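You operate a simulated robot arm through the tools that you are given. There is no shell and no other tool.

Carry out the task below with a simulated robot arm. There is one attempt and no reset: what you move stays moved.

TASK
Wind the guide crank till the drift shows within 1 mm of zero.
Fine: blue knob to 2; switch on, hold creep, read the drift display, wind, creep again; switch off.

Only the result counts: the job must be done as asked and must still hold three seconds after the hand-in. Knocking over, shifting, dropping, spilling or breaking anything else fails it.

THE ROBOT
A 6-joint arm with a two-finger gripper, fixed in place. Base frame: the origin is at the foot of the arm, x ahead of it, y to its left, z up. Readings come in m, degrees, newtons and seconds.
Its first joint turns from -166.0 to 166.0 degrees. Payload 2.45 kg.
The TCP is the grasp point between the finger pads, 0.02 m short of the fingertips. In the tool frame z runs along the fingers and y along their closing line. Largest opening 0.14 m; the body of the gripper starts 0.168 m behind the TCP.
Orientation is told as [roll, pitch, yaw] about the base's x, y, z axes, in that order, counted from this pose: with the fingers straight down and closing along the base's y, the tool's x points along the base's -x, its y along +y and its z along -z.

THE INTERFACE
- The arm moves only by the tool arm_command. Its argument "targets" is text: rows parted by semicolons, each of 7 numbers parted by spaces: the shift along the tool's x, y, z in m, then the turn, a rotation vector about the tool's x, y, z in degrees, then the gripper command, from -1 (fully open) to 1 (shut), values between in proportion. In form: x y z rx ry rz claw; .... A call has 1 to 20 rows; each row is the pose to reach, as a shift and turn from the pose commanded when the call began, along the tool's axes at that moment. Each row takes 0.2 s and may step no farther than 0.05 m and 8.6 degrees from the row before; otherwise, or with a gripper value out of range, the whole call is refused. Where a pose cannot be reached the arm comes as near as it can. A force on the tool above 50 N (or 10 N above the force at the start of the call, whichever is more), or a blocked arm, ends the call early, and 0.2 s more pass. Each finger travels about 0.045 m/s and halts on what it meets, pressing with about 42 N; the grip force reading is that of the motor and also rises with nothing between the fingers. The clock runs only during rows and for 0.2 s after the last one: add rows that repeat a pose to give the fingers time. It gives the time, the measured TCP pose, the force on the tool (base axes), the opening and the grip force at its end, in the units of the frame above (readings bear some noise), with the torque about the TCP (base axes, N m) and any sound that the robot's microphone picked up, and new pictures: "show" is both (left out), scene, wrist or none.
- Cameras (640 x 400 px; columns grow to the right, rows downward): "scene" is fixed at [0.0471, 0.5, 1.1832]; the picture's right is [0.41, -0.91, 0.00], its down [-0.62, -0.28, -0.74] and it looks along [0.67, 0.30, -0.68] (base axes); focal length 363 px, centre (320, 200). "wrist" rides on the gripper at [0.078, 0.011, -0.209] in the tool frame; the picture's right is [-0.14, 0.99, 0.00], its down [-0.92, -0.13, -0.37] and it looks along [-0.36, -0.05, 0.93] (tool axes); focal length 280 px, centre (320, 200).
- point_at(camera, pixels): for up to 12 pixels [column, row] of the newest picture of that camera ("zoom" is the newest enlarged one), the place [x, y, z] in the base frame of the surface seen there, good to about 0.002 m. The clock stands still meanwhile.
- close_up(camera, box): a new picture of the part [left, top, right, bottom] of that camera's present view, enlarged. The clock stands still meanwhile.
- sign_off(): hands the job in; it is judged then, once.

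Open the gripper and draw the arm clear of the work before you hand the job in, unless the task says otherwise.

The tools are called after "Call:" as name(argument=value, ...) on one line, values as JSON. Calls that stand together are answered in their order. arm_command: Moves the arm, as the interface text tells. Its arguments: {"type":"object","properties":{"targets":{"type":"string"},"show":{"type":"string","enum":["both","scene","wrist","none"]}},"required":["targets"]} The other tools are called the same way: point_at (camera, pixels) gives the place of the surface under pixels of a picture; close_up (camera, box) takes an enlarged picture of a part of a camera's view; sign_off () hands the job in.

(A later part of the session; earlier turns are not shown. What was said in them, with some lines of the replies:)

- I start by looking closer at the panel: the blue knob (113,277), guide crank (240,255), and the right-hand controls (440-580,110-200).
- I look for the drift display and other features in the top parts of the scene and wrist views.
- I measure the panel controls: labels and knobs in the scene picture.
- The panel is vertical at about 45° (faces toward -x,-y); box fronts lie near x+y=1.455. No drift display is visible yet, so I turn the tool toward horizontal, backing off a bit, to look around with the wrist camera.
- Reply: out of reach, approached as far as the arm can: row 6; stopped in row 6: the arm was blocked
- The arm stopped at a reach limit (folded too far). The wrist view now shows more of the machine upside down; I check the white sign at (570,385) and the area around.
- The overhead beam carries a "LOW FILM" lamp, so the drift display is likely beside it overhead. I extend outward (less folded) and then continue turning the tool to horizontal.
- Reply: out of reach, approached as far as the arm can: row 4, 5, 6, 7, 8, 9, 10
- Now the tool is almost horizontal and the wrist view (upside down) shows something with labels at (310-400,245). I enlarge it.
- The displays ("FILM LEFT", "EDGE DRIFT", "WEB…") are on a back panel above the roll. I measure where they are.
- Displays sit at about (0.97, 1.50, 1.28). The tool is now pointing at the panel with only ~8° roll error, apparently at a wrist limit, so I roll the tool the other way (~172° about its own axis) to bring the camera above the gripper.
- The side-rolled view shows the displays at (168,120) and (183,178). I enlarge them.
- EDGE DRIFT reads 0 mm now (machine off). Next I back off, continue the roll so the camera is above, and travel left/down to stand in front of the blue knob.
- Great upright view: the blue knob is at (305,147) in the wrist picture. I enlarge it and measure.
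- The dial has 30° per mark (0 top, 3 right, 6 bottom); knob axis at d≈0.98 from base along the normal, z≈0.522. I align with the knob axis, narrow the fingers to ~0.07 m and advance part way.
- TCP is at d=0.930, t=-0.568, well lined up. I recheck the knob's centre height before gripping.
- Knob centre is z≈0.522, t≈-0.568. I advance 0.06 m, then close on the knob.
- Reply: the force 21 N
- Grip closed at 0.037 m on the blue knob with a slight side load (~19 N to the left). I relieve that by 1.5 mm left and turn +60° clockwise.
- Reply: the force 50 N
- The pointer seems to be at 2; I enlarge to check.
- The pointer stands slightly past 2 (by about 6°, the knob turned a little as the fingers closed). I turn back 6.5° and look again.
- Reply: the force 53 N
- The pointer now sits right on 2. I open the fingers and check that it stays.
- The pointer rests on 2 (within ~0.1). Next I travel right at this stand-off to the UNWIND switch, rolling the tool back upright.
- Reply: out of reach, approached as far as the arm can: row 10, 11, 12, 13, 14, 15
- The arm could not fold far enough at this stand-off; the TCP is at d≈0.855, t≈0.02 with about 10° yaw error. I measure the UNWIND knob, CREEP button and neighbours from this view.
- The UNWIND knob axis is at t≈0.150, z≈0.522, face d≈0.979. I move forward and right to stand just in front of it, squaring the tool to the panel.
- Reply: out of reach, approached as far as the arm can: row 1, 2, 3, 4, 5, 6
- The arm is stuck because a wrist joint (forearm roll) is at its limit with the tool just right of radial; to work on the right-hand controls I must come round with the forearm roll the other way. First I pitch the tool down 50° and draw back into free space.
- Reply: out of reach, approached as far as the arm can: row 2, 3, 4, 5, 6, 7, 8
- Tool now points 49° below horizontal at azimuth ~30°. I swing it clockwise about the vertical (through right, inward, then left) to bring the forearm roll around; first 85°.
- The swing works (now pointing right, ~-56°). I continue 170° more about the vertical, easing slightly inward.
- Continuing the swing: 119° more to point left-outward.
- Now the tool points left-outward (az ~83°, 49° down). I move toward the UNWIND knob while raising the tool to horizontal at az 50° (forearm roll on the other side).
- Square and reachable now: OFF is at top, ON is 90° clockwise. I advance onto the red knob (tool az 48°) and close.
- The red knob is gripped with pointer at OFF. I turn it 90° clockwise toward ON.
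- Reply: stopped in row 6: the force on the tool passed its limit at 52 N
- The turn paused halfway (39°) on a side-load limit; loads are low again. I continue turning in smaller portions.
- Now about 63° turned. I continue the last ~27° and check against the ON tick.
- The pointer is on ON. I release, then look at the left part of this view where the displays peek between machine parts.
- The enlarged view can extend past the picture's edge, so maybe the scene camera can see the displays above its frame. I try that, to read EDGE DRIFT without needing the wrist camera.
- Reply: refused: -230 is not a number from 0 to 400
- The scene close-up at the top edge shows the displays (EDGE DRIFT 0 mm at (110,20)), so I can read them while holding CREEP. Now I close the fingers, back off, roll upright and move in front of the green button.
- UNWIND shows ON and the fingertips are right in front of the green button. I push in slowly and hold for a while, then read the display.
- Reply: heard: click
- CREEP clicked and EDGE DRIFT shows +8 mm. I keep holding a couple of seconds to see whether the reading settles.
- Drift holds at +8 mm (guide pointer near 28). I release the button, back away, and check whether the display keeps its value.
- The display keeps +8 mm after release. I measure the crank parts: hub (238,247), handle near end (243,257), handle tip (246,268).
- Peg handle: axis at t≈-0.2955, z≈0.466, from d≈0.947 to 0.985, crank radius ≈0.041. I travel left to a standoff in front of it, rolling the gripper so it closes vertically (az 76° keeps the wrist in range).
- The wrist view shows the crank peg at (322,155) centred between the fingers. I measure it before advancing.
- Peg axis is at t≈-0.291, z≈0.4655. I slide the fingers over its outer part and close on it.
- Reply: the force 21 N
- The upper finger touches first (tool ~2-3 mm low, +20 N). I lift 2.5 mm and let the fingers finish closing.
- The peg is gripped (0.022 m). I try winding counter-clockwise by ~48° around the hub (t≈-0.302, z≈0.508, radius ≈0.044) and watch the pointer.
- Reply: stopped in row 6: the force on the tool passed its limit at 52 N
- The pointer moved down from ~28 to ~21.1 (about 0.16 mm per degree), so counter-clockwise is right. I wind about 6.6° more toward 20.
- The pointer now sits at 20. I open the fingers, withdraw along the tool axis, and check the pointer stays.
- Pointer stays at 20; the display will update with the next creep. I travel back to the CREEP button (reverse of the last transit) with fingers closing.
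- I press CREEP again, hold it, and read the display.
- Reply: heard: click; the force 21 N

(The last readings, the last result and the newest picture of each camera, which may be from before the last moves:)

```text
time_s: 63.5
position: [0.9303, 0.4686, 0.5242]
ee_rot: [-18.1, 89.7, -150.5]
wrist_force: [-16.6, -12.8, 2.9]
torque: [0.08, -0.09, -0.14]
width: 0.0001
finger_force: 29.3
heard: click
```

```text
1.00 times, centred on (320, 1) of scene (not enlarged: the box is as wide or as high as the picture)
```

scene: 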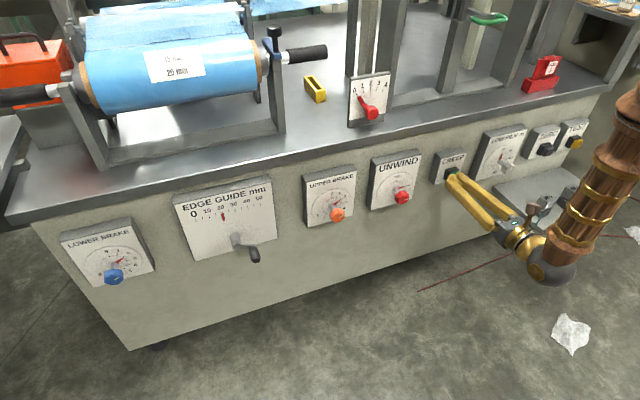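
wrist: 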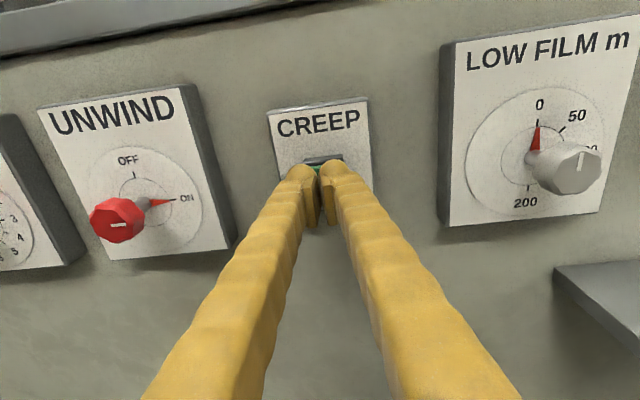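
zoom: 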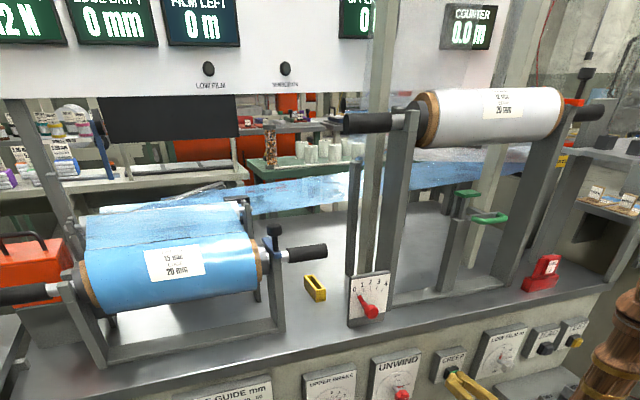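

EDGE DRIFT now shows 0 mm. I release CREEP, back off, and go to the UNWIND knob with the gripper rolled 90° to turn it back to OFF.

Call:
arm_command(targets="0 0 -0.03 0 0 0 1; 0 0 -0.065 0 0 6 1; 0 -0.01 -0.08 0 0 14 0.8; 0 -0.03 -0.08 0 0 22 0.6; 0 -0.05 -0.08 0 0 30 0.4; 0 -0.07 -0.08 0 0 38 0.2; 0 -0.09 -0.08 0 0 46 0; 0 -0.11 -0.08 0 0 54 0; 0 -0.13 -0.08 0 0 62 0; -0.001 -0.15 -0.08 0 0 70 0; -0.001 -0.165 -0.08 0 0 78 0; -0.0015 -0.177 -0.065 0 0 86 0; -0.0015 -0.177 -0.045 0 0 90 0; -0.0015 -0.177 -0.045 0 0 90 0")

Call:
close_up(camera="wrist", box=[250, 80, 390, 210])

Call:
close_up(camera="scene", box=[0, 0, 640, 2])

```text
time_s: 66.5
position: [0.7665, 0.5554, 0.5242]
ee_rot: [-89.8, 0.0, 137.6]
wrist_force: [-0.9, 0.0, 0.2]
torque: [-0.04, 0.02, 0.01]
width: 0.0701
finger_force: 0.0
```

scene: 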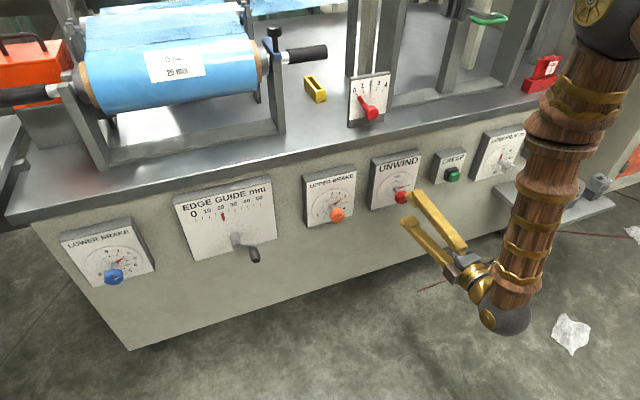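
wrist: 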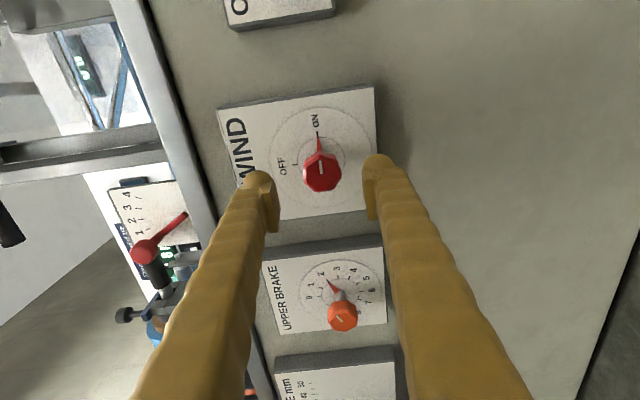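

```text
3.08 times, centred on (320, 145) of wrist
```

zoom: 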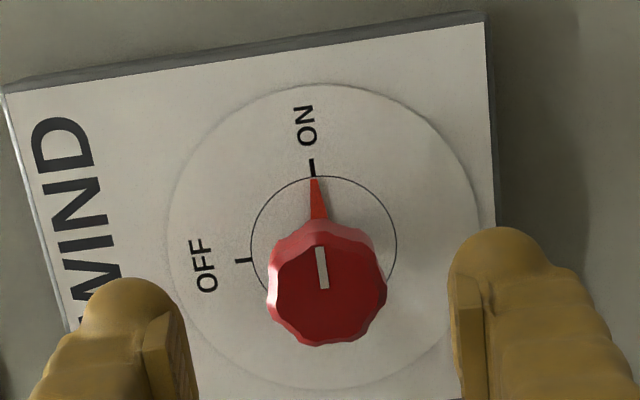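

```text
1.00 times, centred on (320, 1) of scene (not enlarged: the box is as wide or as high as the picture)
```

zoom: 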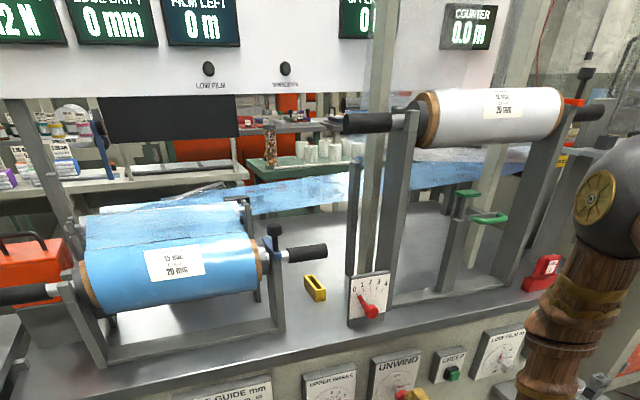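

Drift stays 0 mm; the red pointer is at ON. I advance onto the knob and grip.

Call:
arm_command(targets="0.0037 0.0017 0.02 0 0 0 0; 0.0037 0.0017 0.04 0 0 0 0; 0.0037 0.0017 0.055 0 0 0 0; 0.0037 0.0017 0.055 0 0 0 0; 0.0037 0.0017 0.055 0 0 0 0.6; 0.0037 0.0017 0.055 0 0 0 0.6; 0.0037 0.0017 0.055 0 0 0 0.6; 0.0037 0.0017 0.055 0 0 0 0.6", show="wrist")

Call:
close_up(camera="wrist", box=[250, 100, 390, 230])

```text
time_s: 68.3
position: [0.8076, 0.5949, 0.522]
ee_rot: [-89.9, 0.0, 137.9]
wrist_force: [15.9, 18.2, 22.7]
torque: [-0.09, 0.14, -0.28]
width: 0.035
finger_force: 38.2
```

wrist: 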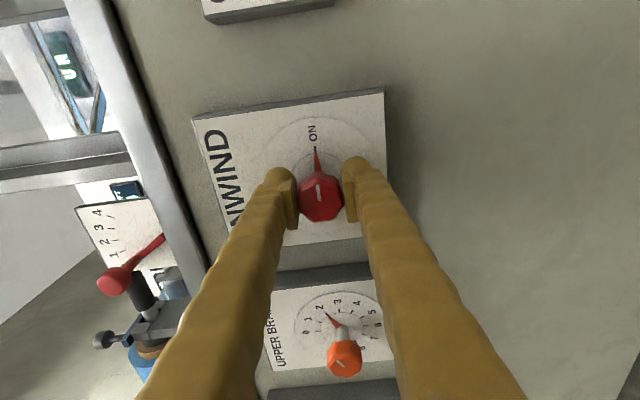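

```text
3.08 times, centred on (320, 165) of wrist
```

zoom: 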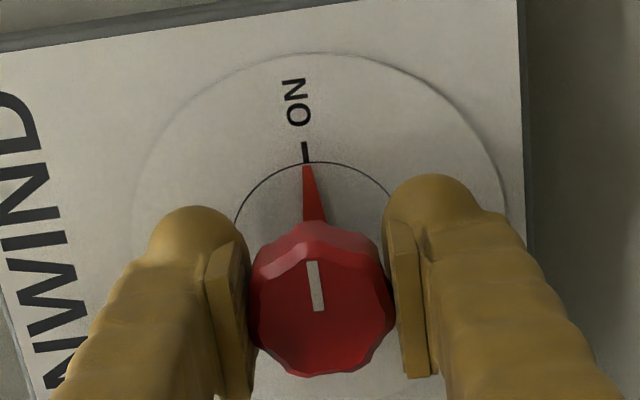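

Gripped (0.035 m). I turn counter-clockwise toward OFF, in portions.

Call:
arm_command(targets="0 -0.001 0 0 0 -5 0.6; 0 -0.001 0 0 0 -11 0.6; 0 -0.001 0 0 0 -17 0.6; 0 -0.001 0 0 0 -23 0.6; 0 -0.001 0 0 0 -30 0.6; 0 -0.001 0 0 0 -30 0.6", show="wrist")

```text
time_s: 68.8
position: [0.8087, 0.5952, 0.523]
ee_rot: [-89.9, 5.3, 138.1]
wrist_force: [3.3, 5.1, -5.1]
torque: [-0.1, 0.07, -0.24]
width: 0.0348
finger_force: 45.2
stopped in row 2: the force on the tool passed its limit at 54 N (the readings are from after the stop); the commanded pose is now the measured one
```

wrist: 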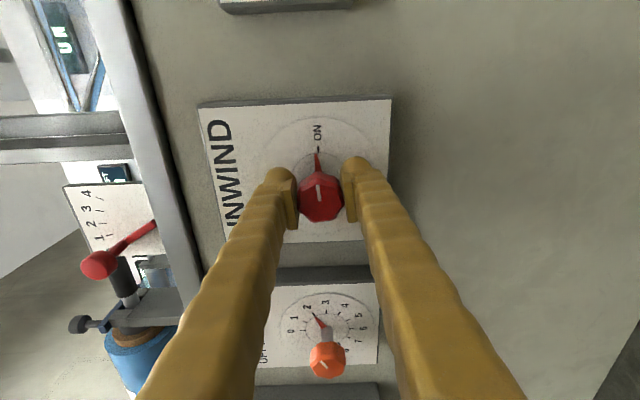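

It moved only ~5° before a load spike; loads are low again, so I continue.

Call:
arm_command(targets="0 0 0 0 0 -4 0.6; 0 0 0 0 0 -8 0.6; 0 0 0 0 0 -13 0.6; 0 0 0 0 0 -18 0.6; 0 0 0 0 0 -24 0.6; 0 0 0 0 0 -30 0.6; 0 0 0 0 0 -30 0.6", show="wrist")

```text
time_s: 70.4
position: [0.8092, 0.5955, 0.5227]
ee_rot: [-89.9, 35.4, 138.2]
wrist_force: [21.2, 32.1, -1.1]
torque: [0.15, -0.18, -0.13]
width: 0.035
finger_force: 45.0
```

wrist: 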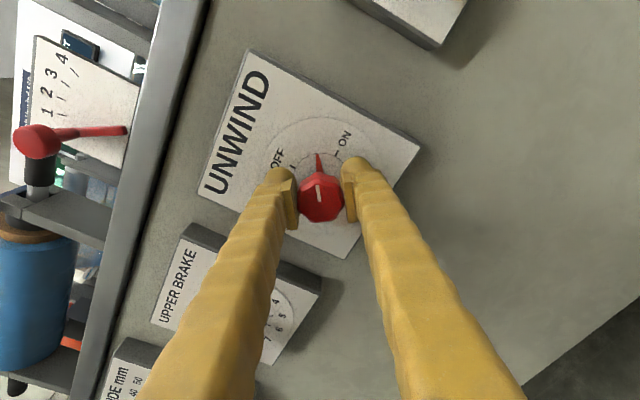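

Turned ~35°; the tool is being pulled inward (~38 N), so I ease 1 mm forward while continuing.

Call:
arm_command(targets="0 0 0.001 0 0 -5 0.6; 0 0 0.001 0 0 -10 0.6; 0 0 0.001 0 0 -15 0.6; 0 0 0.001 0 0 -20 0.6; 0 0 0.001 0 0 -26 0.6; 0 0 0.001 0 0 -26 0.6", show="wrist")

```text
time_s: 71.6
position: [0.8096, 0.597, 0.523]
ee_rot: [-89.6, 60.6, 138.3]
wrist_force: [3.0, 3.8, -4.1]
torque: [-0.06, 0.03, -0.07]
width: 0.0353
finger_force: 45.1
stopped in row 6: the force on the tool passed its limit at 51 N (the readings are from after the stop); the commanded pose is now the measured one
```

wrist: 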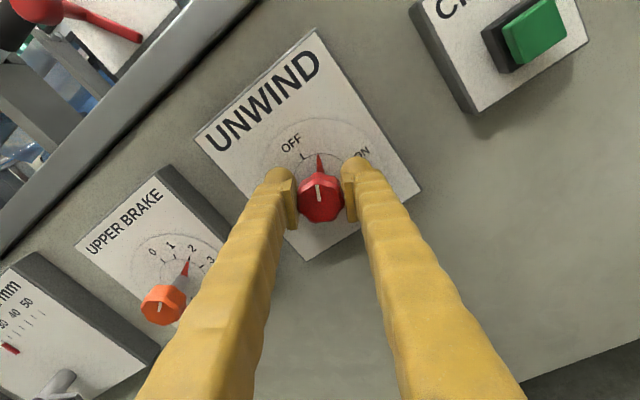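

About 60° turned; roughly 30° left to OFF. I continue.

Call:
arm_command(targets="0 0 0 0 0 -5 0.6; 0 0 0 0 0 -10 0.6; 0 0 0 0 0 -15 0.6; 0 0 0 0 0 -20 0.6; 0 0 0 0 0 -25 0.6; 0 0 0 0 0 -25 0.6", show="wrist")

Call:
close_up(camera="wrist", box=[250, 100, 390, 230])

```text
time_s: 73.0
position: [0.8091, 0.5964, 0.5231]
ee_rot: [-88.3, 85.7, 139.8]
wrist_force: [10.1, 25.8, -4.3]
torque: [0.09, -0.05, -0.49]
width: 0.0358
finger_force: 44.1
```

wrist: 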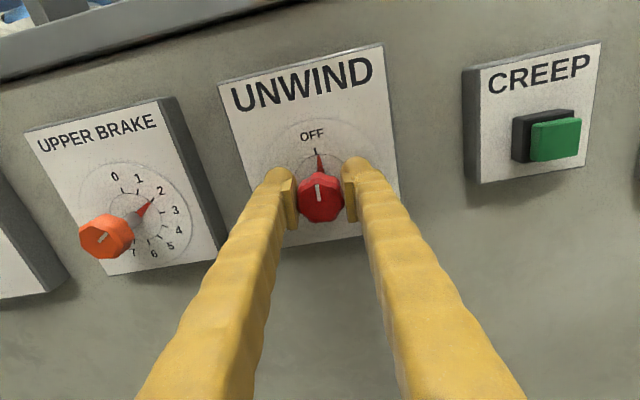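

```text
3.08 times, centred on (320, 165) of wrist
```

zoom: 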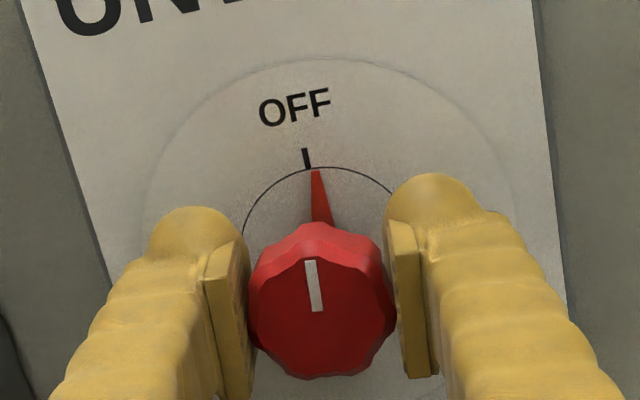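

The pointer is about 6° short of OFF; I turn that last bit.

Call:
arm_command(targets="0 0 0 0 0 -3 0.6; 0 0 0 0 0 -6 0.6; 0 0 0 0 0 -7 0.6; 0 0 0 0 0 -7 0.6", show="wrist")

Call:
close_up(camera="wrist", box=[250, 100, 390, 230])

```text
time_s: 74.2
position: [0.8089, 0.597, 0.5238]
ee_rot: [87.5, 87.3, -44.3]
wrist_force: [3.7, 5.6, -6.9]
torque: [0.53, 0.86, -0.34]
width: 0.0355
finger_force: 45.3
stopped in row 4: the force on the tool passed its limit at 50 N (the readings are from after the stop); the commanded pose is now the measured one
```

wrist: 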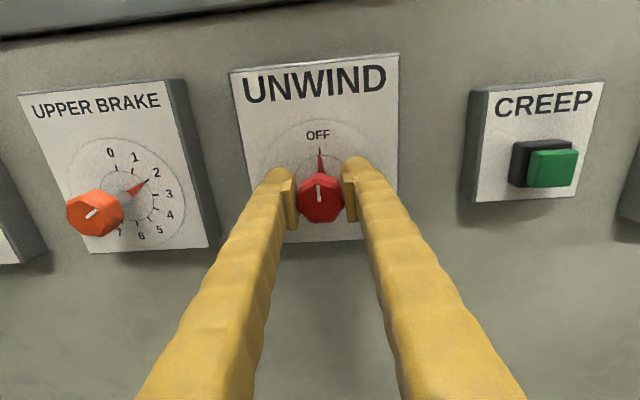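

```text
3.08 times, centred on (320, 165) of wrist
```

zoom: 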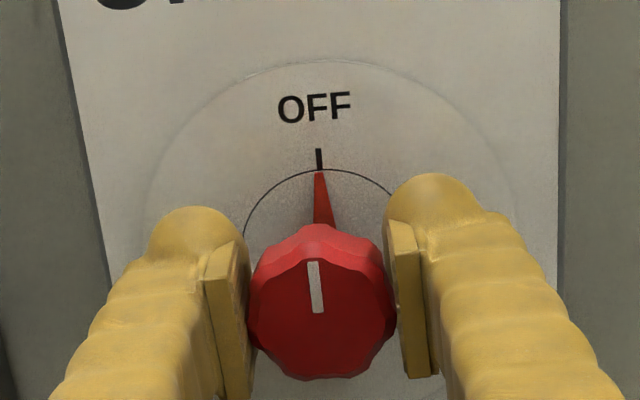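

The pointer sits on OFF (against its stop). I release, back off, and check all displays and the pointer.

Call:
arm_command(targets="0 0 0 0 0 0 0.2; 0 0 0 0 0 0 0; 0 0 0 0 0 0 0; 0 0 -0.03 0 0 0 0; 0 0 -0.06 0 0 0 0; 0 0 -0.09 0 0 0 0; 0 0 -0.09 0 0 0 0")

Call:
close_up(camera="wrist", box=[240, 80, 400, 230])

Call:
close_up(camera="scene", box=[0, 0, 640, 2])

Call:
close_up(camera="scene", box=[60, 185, 280, 300])

```text
time_s: 75.8
position: [0.7464, 0.529, 0.5212]
ee_rot: [87.8, 87.3, -44.1]
wrist_force: [0.1, -0.1, 0.9]
torque: [0.0, 0.0, 0.01]
width: 0.0699
finger_force: 0.0
```

scene: 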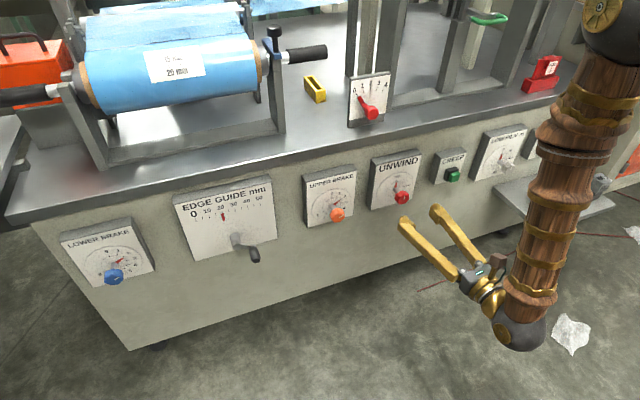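
wrist: 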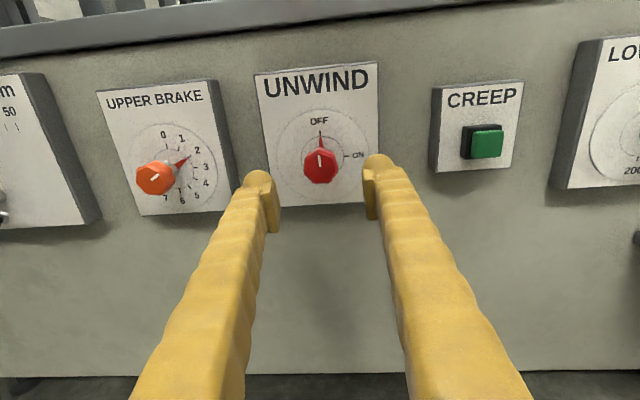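

```text
2.67 times, centred on (320, 155) of wrist
```

zoom: 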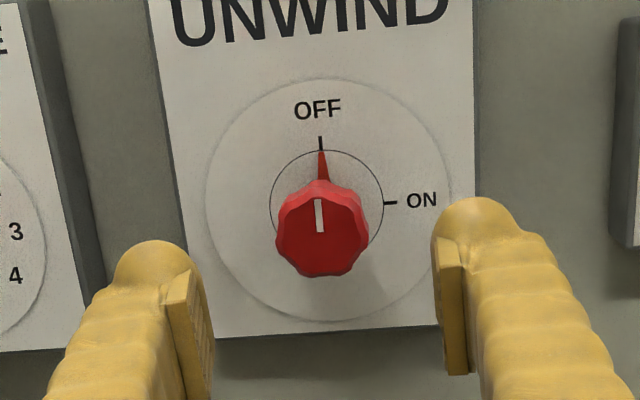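

```text
1.00 times, centred on (320, 1) of scene (not enlarged: the box is as wide or as high as the picture)
```

zoom: 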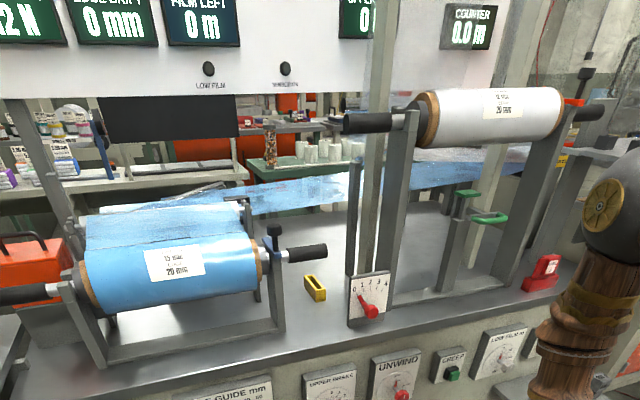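

```text
2.91 times, centred on (170, 242) of scene
```

zoom: 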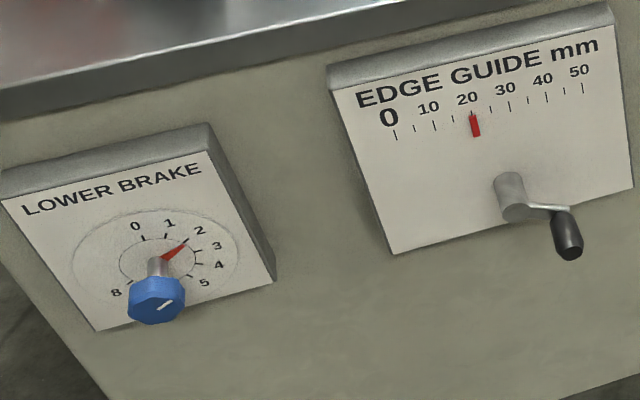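

All set: drift 0 mm, UNWIND at OFF, lower brake at 2, guide at 20, upper brake unchanged. I open the gripper and draw further back before handing in.

Call:
arm_command(targets="0 0 -0.03 0 0 0 -0.3; 0 0 -0.06 0 0 0 -0.7; 0 0 -0.08 0 0 0 -1; 0 0 -0.08 0 0 0 -1; 0 0 -0.08 0 0 0 -1")

Call:
close_up(camera="scene", box=[0, 0, 640, 2])

```text
time_s: 77.0
position: [0.6943, 0.4689, 0.5221]
ee_rot: [88.2, 87.4, -43.8]
wrist_force: [-0.5, -0.1, 0.3]
torque: [0.03, -0.01, -0.02]
width: 0.1402
finger_force: 0.1
```

scene: 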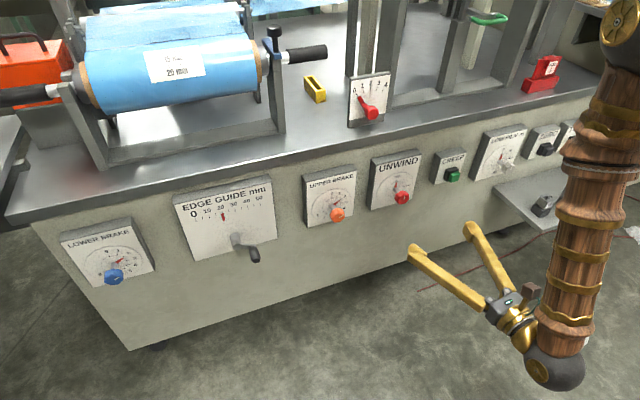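
wrist: 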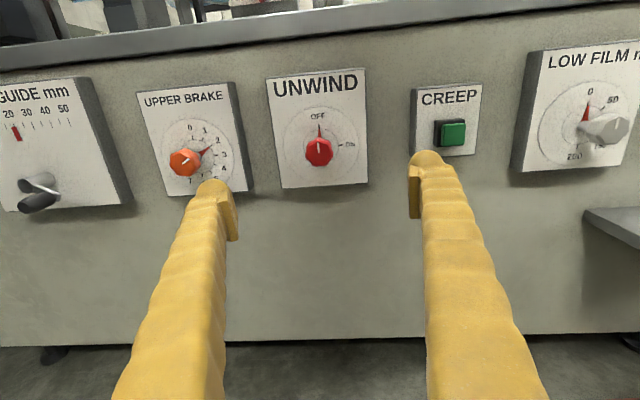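

```text
1.00 times, centred on (320, 1) of scene (not enlarged: the box is as wide or as high as the picture)
```

zoom: 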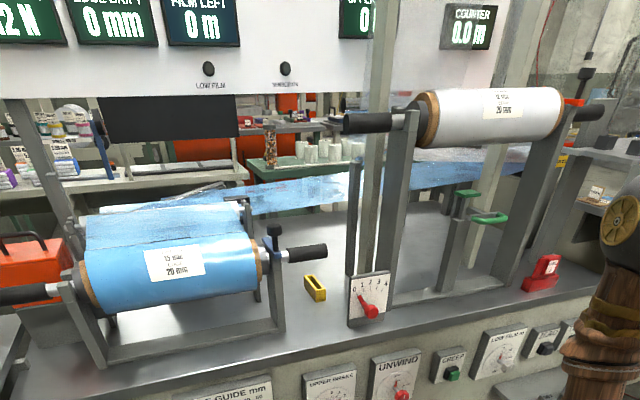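

The arm is clear with the gripper open, EDGE DRIFT shows 0 mm, UNWIND is OFF, and the lower brake is at 2. I hand the job in.

Call:
sign_off()

```text
The job is handed in.
```

The drift display read 0 mm on the second creep and was still at 0 mm when I handed the job in.

- **Blue knob:** the lower brake knob went from 0 to 2; the pointer sits within about 0.1 of the mark.
- **First creep:** with unwind on and creep held, the drift settled at +8 mm. The guide pointer stood at about 28.
- **Winding:** I turned the guide crank counter-clockwise by roughly 50°, which brought the pointer to 20.
- **Second creep:** holding creep again brought the drift to 0 mm, and it stayed there after I let go.
- **Switch off:** unwind is back at OFF, with its pointer on the mark.

The gripper is open and the arm stands clear of the panel. Nothing else was moved: the upper brake still reads 2, and I saw no shifted or dropped items in the pictures.
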